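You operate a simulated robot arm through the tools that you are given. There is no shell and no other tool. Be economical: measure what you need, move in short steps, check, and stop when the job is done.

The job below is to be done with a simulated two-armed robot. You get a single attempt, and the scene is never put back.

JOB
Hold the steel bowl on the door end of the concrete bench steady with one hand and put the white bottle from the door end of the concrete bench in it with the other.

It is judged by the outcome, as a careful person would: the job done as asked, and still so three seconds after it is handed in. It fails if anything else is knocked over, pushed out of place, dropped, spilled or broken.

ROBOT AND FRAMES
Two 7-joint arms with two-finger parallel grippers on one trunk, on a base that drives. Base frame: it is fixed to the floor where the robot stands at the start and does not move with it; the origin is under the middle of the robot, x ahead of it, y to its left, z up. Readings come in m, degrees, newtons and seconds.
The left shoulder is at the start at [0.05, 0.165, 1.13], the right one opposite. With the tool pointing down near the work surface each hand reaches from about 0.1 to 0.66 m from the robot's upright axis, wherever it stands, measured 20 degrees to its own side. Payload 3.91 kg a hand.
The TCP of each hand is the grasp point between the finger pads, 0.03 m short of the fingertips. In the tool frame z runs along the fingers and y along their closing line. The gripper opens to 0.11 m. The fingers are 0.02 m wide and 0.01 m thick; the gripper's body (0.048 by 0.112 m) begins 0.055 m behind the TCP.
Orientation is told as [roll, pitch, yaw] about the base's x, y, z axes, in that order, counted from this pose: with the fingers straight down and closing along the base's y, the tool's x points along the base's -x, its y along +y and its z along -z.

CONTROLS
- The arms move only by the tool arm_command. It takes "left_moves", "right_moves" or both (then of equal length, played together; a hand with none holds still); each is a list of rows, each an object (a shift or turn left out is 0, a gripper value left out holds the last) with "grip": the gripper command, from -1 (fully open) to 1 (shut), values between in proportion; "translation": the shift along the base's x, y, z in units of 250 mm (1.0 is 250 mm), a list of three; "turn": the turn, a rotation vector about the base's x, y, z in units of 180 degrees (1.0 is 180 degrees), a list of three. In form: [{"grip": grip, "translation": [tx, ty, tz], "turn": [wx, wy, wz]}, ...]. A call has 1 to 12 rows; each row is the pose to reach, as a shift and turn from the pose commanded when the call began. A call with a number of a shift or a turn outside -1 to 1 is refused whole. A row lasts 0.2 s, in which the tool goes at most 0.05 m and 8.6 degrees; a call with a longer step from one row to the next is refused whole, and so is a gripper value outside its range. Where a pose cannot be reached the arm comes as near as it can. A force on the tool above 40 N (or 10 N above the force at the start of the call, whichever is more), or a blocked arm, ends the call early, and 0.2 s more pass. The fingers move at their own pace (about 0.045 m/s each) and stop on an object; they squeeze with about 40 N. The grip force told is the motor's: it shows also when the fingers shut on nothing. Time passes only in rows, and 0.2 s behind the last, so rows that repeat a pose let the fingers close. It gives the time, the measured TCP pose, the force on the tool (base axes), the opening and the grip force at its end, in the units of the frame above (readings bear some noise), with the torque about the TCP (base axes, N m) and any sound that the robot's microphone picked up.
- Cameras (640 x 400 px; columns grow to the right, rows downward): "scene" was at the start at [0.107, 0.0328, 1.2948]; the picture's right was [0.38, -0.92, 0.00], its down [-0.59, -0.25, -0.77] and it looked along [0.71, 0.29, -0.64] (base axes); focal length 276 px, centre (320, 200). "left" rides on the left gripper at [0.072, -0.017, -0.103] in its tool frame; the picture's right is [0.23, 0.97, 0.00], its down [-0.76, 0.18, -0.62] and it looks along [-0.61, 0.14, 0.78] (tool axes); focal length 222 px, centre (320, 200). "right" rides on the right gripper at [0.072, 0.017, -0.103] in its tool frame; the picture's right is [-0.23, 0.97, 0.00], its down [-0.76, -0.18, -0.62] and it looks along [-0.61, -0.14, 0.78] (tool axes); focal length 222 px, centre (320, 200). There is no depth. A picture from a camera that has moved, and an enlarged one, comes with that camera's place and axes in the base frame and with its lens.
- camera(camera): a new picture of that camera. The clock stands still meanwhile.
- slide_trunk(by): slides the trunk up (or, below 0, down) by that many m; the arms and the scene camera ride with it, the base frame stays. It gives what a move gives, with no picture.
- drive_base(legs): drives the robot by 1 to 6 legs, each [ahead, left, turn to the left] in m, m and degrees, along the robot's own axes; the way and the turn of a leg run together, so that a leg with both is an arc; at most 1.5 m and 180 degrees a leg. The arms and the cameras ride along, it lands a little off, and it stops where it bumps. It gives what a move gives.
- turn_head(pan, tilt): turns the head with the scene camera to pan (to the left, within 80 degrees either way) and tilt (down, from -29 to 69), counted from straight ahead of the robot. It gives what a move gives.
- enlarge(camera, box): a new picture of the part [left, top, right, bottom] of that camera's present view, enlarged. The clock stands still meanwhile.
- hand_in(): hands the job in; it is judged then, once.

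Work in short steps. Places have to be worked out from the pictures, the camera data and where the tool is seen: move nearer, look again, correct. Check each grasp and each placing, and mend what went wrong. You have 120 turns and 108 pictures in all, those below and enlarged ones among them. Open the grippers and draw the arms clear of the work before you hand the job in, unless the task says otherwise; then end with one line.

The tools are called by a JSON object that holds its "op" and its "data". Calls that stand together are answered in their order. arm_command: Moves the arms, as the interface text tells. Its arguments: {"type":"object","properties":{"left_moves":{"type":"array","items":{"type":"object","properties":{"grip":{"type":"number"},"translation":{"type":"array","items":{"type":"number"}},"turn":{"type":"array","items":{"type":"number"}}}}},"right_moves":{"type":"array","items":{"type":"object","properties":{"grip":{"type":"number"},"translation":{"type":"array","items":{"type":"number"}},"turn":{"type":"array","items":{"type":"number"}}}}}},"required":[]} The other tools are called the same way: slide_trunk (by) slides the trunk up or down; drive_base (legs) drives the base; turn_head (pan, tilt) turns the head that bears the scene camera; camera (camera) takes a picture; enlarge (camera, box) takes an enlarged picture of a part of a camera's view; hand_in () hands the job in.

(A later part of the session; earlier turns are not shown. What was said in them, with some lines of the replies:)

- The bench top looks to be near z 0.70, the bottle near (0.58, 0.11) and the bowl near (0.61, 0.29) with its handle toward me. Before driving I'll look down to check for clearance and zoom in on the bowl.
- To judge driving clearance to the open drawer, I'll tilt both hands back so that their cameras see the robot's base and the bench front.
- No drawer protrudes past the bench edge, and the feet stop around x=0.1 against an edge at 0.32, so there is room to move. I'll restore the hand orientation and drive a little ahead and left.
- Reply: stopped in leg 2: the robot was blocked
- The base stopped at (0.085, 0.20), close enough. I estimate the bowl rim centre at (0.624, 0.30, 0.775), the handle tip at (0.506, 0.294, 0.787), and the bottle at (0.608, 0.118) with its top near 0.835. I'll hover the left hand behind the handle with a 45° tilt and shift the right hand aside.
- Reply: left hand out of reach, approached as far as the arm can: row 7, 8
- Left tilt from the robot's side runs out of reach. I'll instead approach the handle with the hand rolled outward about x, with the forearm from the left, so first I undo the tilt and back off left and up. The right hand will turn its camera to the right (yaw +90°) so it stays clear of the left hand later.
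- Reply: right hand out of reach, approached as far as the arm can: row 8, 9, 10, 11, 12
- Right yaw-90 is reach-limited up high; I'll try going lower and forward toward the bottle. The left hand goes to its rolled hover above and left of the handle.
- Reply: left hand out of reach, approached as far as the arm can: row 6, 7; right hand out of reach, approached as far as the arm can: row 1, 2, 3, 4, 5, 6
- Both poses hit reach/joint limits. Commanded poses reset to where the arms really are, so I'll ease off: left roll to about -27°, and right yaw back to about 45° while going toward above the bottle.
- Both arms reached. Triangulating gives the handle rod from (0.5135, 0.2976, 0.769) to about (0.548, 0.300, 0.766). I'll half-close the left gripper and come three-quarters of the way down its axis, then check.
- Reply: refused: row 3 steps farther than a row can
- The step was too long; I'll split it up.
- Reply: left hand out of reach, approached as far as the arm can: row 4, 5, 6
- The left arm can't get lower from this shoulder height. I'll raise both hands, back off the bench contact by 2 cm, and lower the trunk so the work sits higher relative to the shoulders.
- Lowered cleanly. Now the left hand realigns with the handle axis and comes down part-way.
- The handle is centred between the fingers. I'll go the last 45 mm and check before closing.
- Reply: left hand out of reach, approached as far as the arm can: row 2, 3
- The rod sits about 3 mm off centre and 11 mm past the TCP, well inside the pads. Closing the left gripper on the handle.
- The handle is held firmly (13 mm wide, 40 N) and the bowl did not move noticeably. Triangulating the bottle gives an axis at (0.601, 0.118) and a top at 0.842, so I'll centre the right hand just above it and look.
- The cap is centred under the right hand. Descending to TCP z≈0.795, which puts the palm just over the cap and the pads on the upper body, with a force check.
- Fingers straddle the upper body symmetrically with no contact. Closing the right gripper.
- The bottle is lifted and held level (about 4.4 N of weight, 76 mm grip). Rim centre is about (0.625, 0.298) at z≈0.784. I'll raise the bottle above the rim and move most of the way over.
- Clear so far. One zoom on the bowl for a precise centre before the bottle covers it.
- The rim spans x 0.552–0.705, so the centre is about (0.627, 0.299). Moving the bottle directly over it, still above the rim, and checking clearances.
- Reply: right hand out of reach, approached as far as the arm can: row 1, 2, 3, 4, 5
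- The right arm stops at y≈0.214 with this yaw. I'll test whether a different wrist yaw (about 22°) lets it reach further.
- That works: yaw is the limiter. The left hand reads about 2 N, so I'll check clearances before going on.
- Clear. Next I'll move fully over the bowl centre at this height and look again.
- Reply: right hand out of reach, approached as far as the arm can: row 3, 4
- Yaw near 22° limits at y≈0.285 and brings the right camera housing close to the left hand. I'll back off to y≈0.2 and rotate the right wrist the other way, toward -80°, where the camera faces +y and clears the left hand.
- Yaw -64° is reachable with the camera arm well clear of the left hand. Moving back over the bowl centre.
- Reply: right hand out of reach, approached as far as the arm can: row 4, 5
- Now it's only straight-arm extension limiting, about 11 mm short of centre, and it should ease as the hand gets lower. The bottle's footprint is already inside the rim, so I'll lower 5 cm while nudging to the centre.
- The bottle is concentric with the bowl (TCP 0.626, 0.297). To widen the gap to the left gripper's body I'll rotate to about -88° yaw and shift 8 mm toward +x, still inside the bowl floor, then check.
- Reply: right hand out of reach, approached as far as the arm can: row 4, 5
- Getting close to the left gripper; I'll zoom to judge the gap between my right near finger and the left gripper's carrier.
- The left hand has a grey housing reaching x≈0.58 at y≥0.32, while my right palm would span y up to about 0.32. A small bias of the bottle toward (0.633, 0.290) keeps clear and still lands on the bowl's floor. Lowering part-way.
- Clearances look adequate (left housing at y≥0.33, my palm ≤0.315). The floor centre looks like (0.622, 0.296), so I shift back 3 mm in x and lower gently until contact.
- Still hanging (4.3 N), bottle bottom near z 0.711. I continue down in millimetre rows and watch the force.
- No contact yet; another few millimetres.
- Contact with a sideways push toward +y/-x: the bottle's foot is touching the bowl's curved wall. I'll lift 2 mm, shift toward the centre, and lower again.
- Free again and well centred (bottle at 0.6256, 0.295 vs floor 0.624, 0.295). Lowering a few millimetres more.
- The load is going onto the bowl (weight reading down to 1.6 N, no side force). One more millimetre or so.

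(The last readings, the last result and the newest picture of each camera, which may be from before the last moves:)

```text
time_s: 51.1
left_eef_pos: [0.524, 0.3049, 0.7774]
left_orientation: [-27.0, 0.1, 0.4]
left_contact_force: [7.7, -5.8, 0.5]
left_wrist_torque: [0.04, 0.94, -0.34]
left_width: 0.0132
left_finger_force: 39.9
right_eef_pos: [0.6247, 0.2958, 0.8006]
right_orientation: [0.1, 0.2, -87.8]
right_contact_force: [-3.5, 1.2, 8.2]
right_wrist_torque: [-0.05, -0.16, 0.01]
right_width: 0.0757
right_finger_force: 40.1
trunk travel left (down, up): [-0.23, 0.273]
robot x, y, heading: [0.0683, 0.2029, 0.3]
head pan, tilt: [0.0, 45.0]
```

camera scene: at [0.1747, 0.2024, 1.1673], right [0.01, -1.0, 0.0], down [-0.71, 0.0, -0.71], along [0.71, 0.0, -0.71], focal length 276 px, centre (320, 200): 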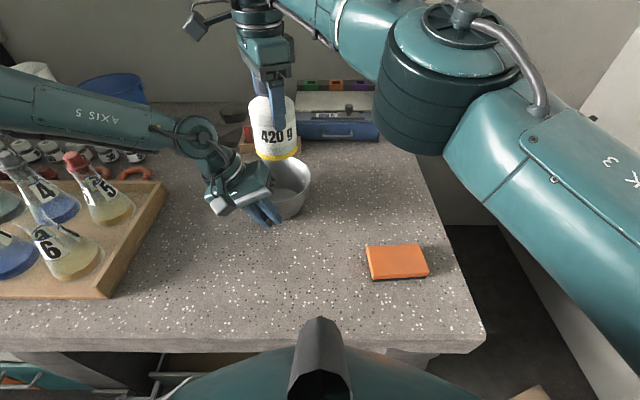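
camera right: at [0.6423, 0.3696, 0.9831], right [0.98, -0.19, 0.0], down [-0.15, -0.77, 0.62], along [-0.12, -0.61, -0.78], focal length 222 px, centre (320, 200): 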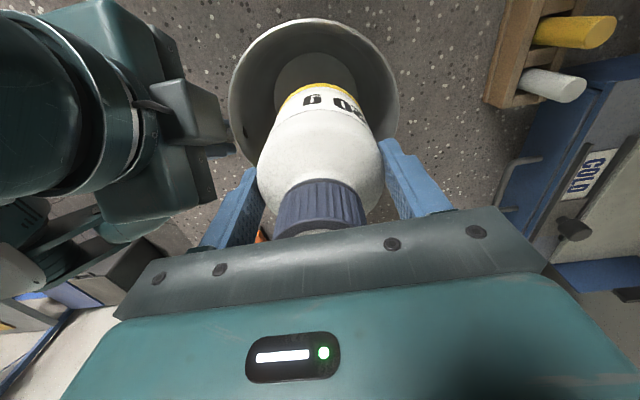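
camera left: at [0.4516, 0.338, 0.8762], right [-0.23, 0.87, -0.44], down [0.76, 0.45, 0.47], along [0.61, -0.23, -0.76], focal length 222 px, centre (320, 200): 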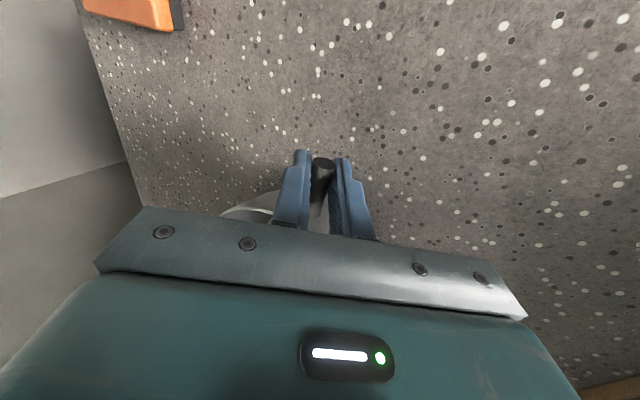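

Seated on the floor (8 N press). I'll ease up slightly and open the right gripper just enough to release, keeping clear of the left gripper and rim.

{"op": "arm_command", "data": {"right_moves": [{"translation": [0, 0, 0.003], "grip": 1}, {"translation": [0, 0, 0.003], "grip": -0.4}, {"translation": [0, 0, 0.003], "grip": -0.55}, {"translation": [0, 0, 0.003], "grip": -0.65}, {"translation": [0, 0, 0.003], "grip": -0.65}]}}

{"op": "enlarge", "data": {"camera": "right", "box": [130, 20, 480, 260]}}

{"op": "enlarge", "data": {"camera": "scene", "box": [220, 90, 320, 210]}}

```text
time_s: 52.3
left_eef_pos: [0.5227, 0.3051, 0.776]
left_orientation: [-27.1, 0.1, 0.3]
left_contact_force: [0.8, -1.6, 0.7]
left_wrist_torque: [0.03, 0.26, -0.06]
left_width: 0.0136
left_finger_force: 39.5
right_eef_pos: [0.6241, 0.2965, 0.7995]
right_orientation: [0.0, 0.1, -87.6]
right_contact_force: [0.7, -0.1, 0.1]
right_wrist_torque: [0.01, 0.04, 0.0]
right_width: 0.0907
right_finger_force: 0.1
trunk travel left (down, up): [-0.23, 0.273]
robot x, y, heading: [0.0621, 0.1991, 0.4]
head pan, tilt: [0.0, 45.0]
```

```text
1.67 times, centred on (305, 140) of right
camera zoom: at [0.6383, 0.3688, 0.9022], right [0.98, -0.19, 0.0], down [-0.15, -0.77, 0.62], along [-0.12, -0.61, -0.78], focal length 370 px, centre (345, 300)
```

zoom: 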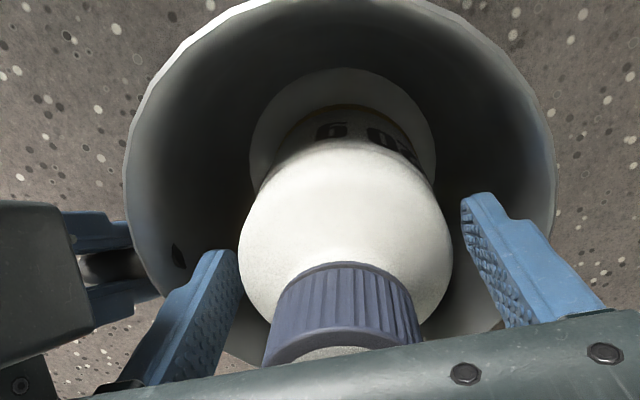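

```text
3.33 times, centred on (270, 150) of scene
camera zoom: at [0.1745, 0.2025, 1.1673], right [0.01, -1.0, 0.0], down [-0.71, 0.0, -0.71], along [0.71, 0.0, -0.71], focal length 918 px, centre (487, 367)
```

zoom: 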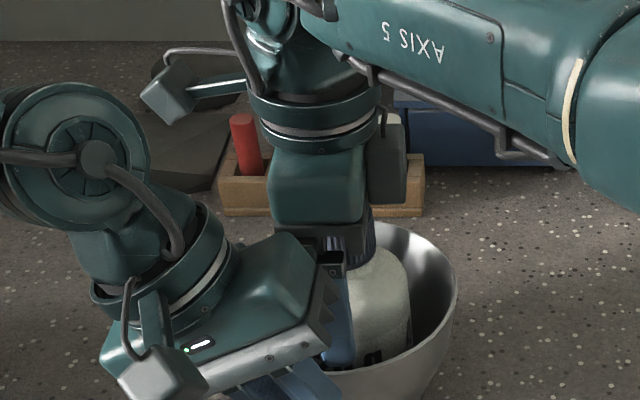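

The bottle is released and stands in the bowl. Raising the right hand straight up, then away to the right.

{"op": "arm_command", "data": {"right_moves": [{"translation": [0, 0, 0.06]}, {"translation": [0, 0, 0.16]}, {"translation": [0, 0, 0.28]}, {"translation": [0, 0, 0.4]}, {"translation": [0, 0, 0.46]}, {"translation": [0, 0, 0.46]}]}}

{"op": "camera", "data": {"camera": "scene"}}

{"op": "camera", "data": {"camera": "right"}}

```text
time_s: 53.7
left_eef_pos: [0.5247, 0.3049, 0.7769]
left_orientation: [-27.0, 0.1, 0.2]
left_contact_force: [1.6, -0.2, 1.2]
left_wrist_torque: [-0.07, 0.25, -0.04]
left_width: 0.0132
left_finger_force: 40.0
right_eef_pos: [0.6247, 0.296, 0.915]
right_orientation: [0.1, 0.2, -87.6]
right_contact_force: [-0.8, -0.1, 0.4]
right_wrist_torque: [0.03, 0.0, 0.02]
right_width: 0.0905
right_finger_force: 0.0
trunk travel left (down, up): [-0.23, 0.273]
robot x, y, heading: [0.0668, 0.2007, 0.3]
head pan, tilt: [0.0, 45.0]
```

```text
36 pictures are left
camera scene: at [0.1744, 0.2025, 1.1673], right [0.01, -1.0, 0.0], down [-0.71, 0.0, -0.71], along [0.71, 0.0, -0.71], focal length 276 px, centre (320, 200)
```

scene: 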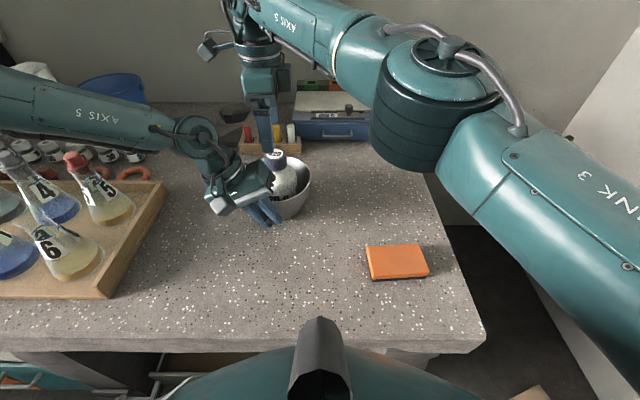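

```text
35 pictures are left
camera right: at [0.6379, 0.3683, 1.0165], right [0.98, -0.19, 0.0], down [-0.15, -0.77, 0.62], along [-0.12, -0.61, -0.78], focal length 222 px, centre (320, 200)
```

right: 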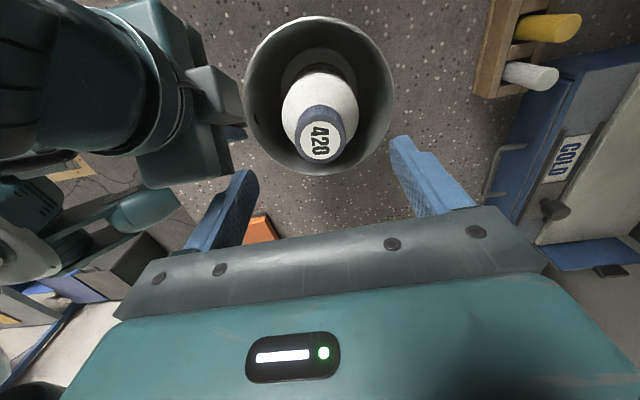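

The bottle stands upright in the middle of the bowl. Moving the right hand away to the right and up, then releasing the handle with the left.

{"op": "arm_command", "data": {"right_moves": [{"translation": [-0.02, -0.12, 0.03]}, {"translation": [-0.06, -0.28, 0.06]}, {"translation": [-0.12, -0.44, 0.12]}, {"translation": [-0.2, -0.6, 0.18]}, {"translation": [-0.28, -0.74, 0.24]}, {"translation": [-0.28, -0.74, 0.24]}]}}

{"op": "arm_command", "data": {"left_moves": [{"grip": 0.7}, {"grip": 0.5}, {"grip": 0.3}, {"grip": 0.1}, {"grip": 0.1}]}}

{"op": "enlarge", "data": {"camera": "left", "box": [200, 80, 440, 260]}}

{"op": "enlarge", "data": {"camera": "scene", "box": [180, 100, 380, 250]}}

```text
time_s: 55.1
left_eef_pos: [0.5243, 0.307, 0.7771]
left_orientation: [-27.0, 0.1, 0.3]
left_contact_force: [-0.3, 0.4, 2.0]
left_wrist_torque: [-0.03, 0.24, 0.06]
left_width: 0.0134
left_finger_force: 39.9
right_eef_pos: [0.5554, 0.1109, 0.9732]
right_orientation: [-0.1, 0.1, -87.7]
right_contact_force: [-0.2, -0.9, 1.1]
right_wrist_torque: [0.01, 0.01, 0.02]
right_width: 0.0908
right_finger_force: 0.1
trunk travel left (down, up): [-0.23, 0.273]
robot x, y, heading: [0.0631, 0.2009, 0.3]
head pan, tilt: [0.0, 45.0]
```

```text
time_s: 56.3
left_eef_pos: [0.5241, 0.3061, 0.7771]
left_orientation: [-27.0, 0.1, 0.2]
left_contact_force: [-0.4, -0.3, 0.4]
left_wrist_torque: [0.0, -0.02, -0.01]
left_width: 0.0498
left_finger_force: 0.2
right_eef_pos: [0.5546, 0.1109, 0.9741]
right_orientation: [0.1, 0.1, -87.7]
right_contact_force: [0.3, -0.2, 0.2]
right_wrist_torque: [-0.01, 0.04, 0.01]
right_width: 0.0904
right_finger_force: 0.1
trunk travel left (down, up): [-0.23, 0.273]
robot x, y, heading: [0.064, 0.1989, 0.4]
head pan, tilt: [0.0, 45.0]
```

```text
2.22 times, centred on (320, 170) of left
camera zoom: at [0.4515, 0.3379, 0.8763], right [-0.23, 0.87, -0.44], down [0.76, 0.45, 0.47], along [0.61, -0.23, -0.76], focal length 494 px, centre (320, 267)
```

zoom: 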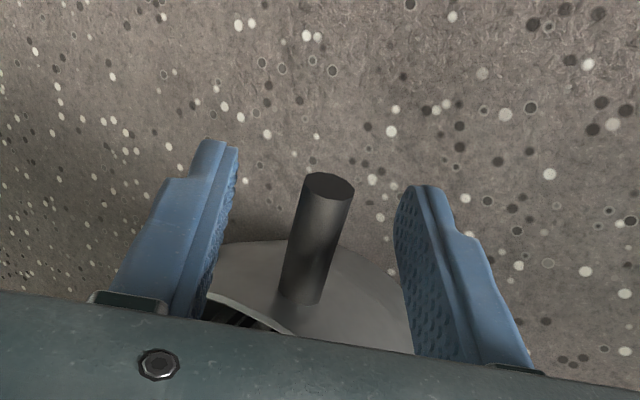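

```text
2.67 times, centred on (280, 175) of scene
camera zoom: at [0.1744, 0.2026, 1.1673], right [0.01, -1.0, 0.0], down [-0.71, 0.0, -0.71], along [0.71, 0.0, -0.71], focal length 735 px, centre (427, 267)
```

zoom: 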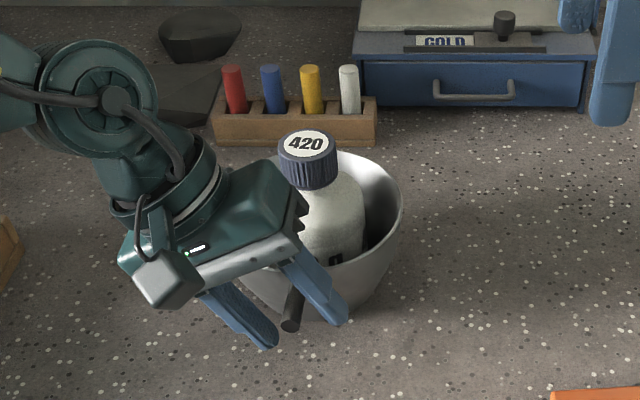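

Handle free on both sides, and the bowl hasn't moved. Withdrawing the left hand back along its axis, then away.

{"op": "arm_command", "data": {"left_moves": [{"translation": [0, 0.04, 0.08]}, {"translation": [-0.01, 0.1, 0.2]}, {"translation": [-0.03, 0.16, 0.32]}, {"translation": [-0.05, 0.236, 0.464]}, {"translation": [-0.1, 0.4, 0.5]}, {"translation": [-0.1, 0.4, 0.5]}]}}

{"op": "camera", "data": {"camera": "scene"}}

{"op": "enlarge", "data": {"camera": "scene", "box": [180, 100, 380, 250]}}

```text
time_s: 57.7
left_eef_pos: [0.4991, 0.4063, 0.9028]
left_orientation: [-26.9, 0.2, 0.2]
left_contact_force: [0.3, -0.5, 0.0]
left_wrist_torque: [0.01, -0.02, 0.02]
left_width: 0.0493
left_finger_force: 0.0
right_eef_pos: [0.5557, 0.111, 0.9726]
right_orientation: [-0.1, 0.1, -87.7]
right_contact_force: [0.2, 0.5, 0.3]
right_wrist_torque: [0.01, -0.02, 0.0]
right_width: 0.0908
right_finger_force: 0.0
trunk travel left (down, up): [-0.23, 0.273]
robot x, y, heading: [0.0634, 0.204, 0.3]
head pan, tilt: [0.0, 45.0]
```

```text
32 pictures are left
camera scene: at [0.1744, 0.2026, 1.1673], right [0.01, -1.0, 0.0], down [-0.71, 0.0, -0.71], along [0.71, 0.0, -0.71], focal length 276 px, centre (320, 200)
```

scene: 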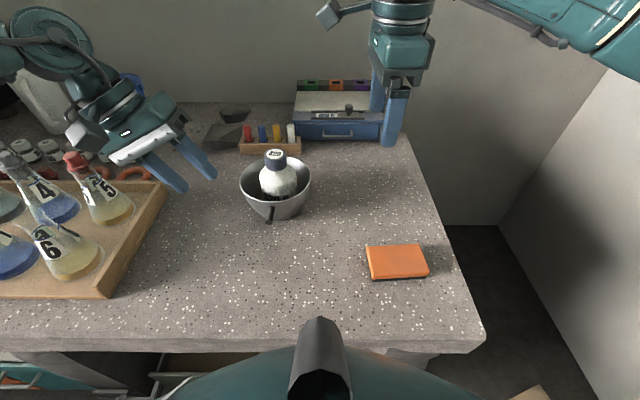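

```text
2.67 times, centred on (280, 175) of scene
camera zoom: at [0.1744, 0.2026, 1.1673], right [0.01, -1.0, 0.0], down [-0.71, 0.0, -0.71], along [0.71, 0.0, -0.71], focal length 735 px, centre (427, 267)
```

zoom: 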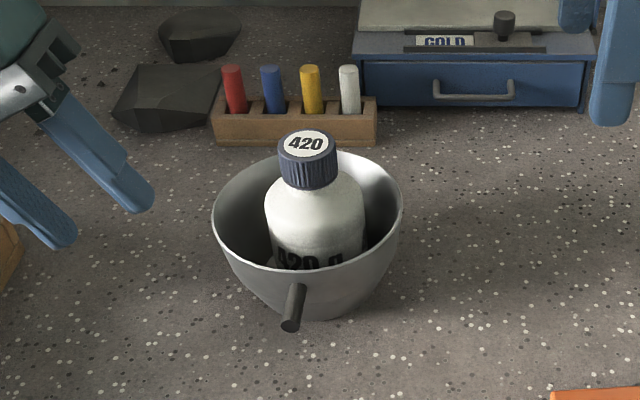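

The bottle stands upright in the bowl and everything else is in place. I'll fully open both grippers, raise them a bit, and hand in.

{"op": "arm_command", "data": {"left_moves": [{"translation": [0, 0, 0.1], "grip": -1}, {"translation": [0, 0, 0.2]}, {"translation": [0, 0, 0.2]}, {"translation": [0, 0, 0.2]}], "right_moves": [{"grip": -1}, {}, {}, {}]}}

{"op": "camera", "data": {"camera": "scene"}}

{"op": "hand_in", "data": {}}

```text
time_s: 58.7
left_eef_pos: [0.4985, 0.4059, 0.9524]
left_orientation: [-27.0, 0.1, 0.3]
left_contact_force: [0.4, -0.2, -0.2]
left_wrist_torque: [0.04, 0.03, -0.01]
left_width: 0.1101
left_finger_force: 0.1
right_eef_pos: [0.557, 0.1103, 0.9731]
right_orientation: [0.1, 0.1, -87.7]
right_contact_force: [-0.3, 0.0, 0.1]
right_wrist_torque: [0.02, 0.03, 0.01]
right_width: 0.11
right_finger_force: 0.1
trunk travel left (down, up): [-0.23, 0.273]
robot x, y, heading: [0.065, 0.201, 0.6]
head pan, tilt: [0.0, 45.0]
```

```text
30 pictures are left
camera scene: at [0.1745, 0.2026, 1.1673], right [0.01, -1.0, 0.0], down [-0.71, 0.0, -0.71], along [0.71, 0.0, -0.71], focal length 276 px, centre (320, 200)
```

scene: 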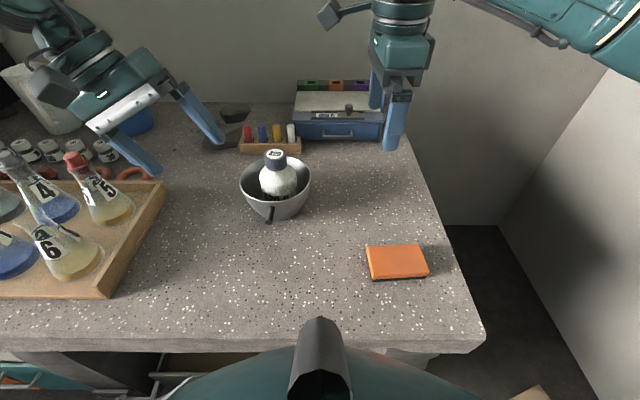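

```text
The job is handed in.
```

The white bottle stands upright in the steel bowl, set down with the right hand while the left held the bowl by its handle; both hands are open and clear, and nothing else was knocked over or moved.
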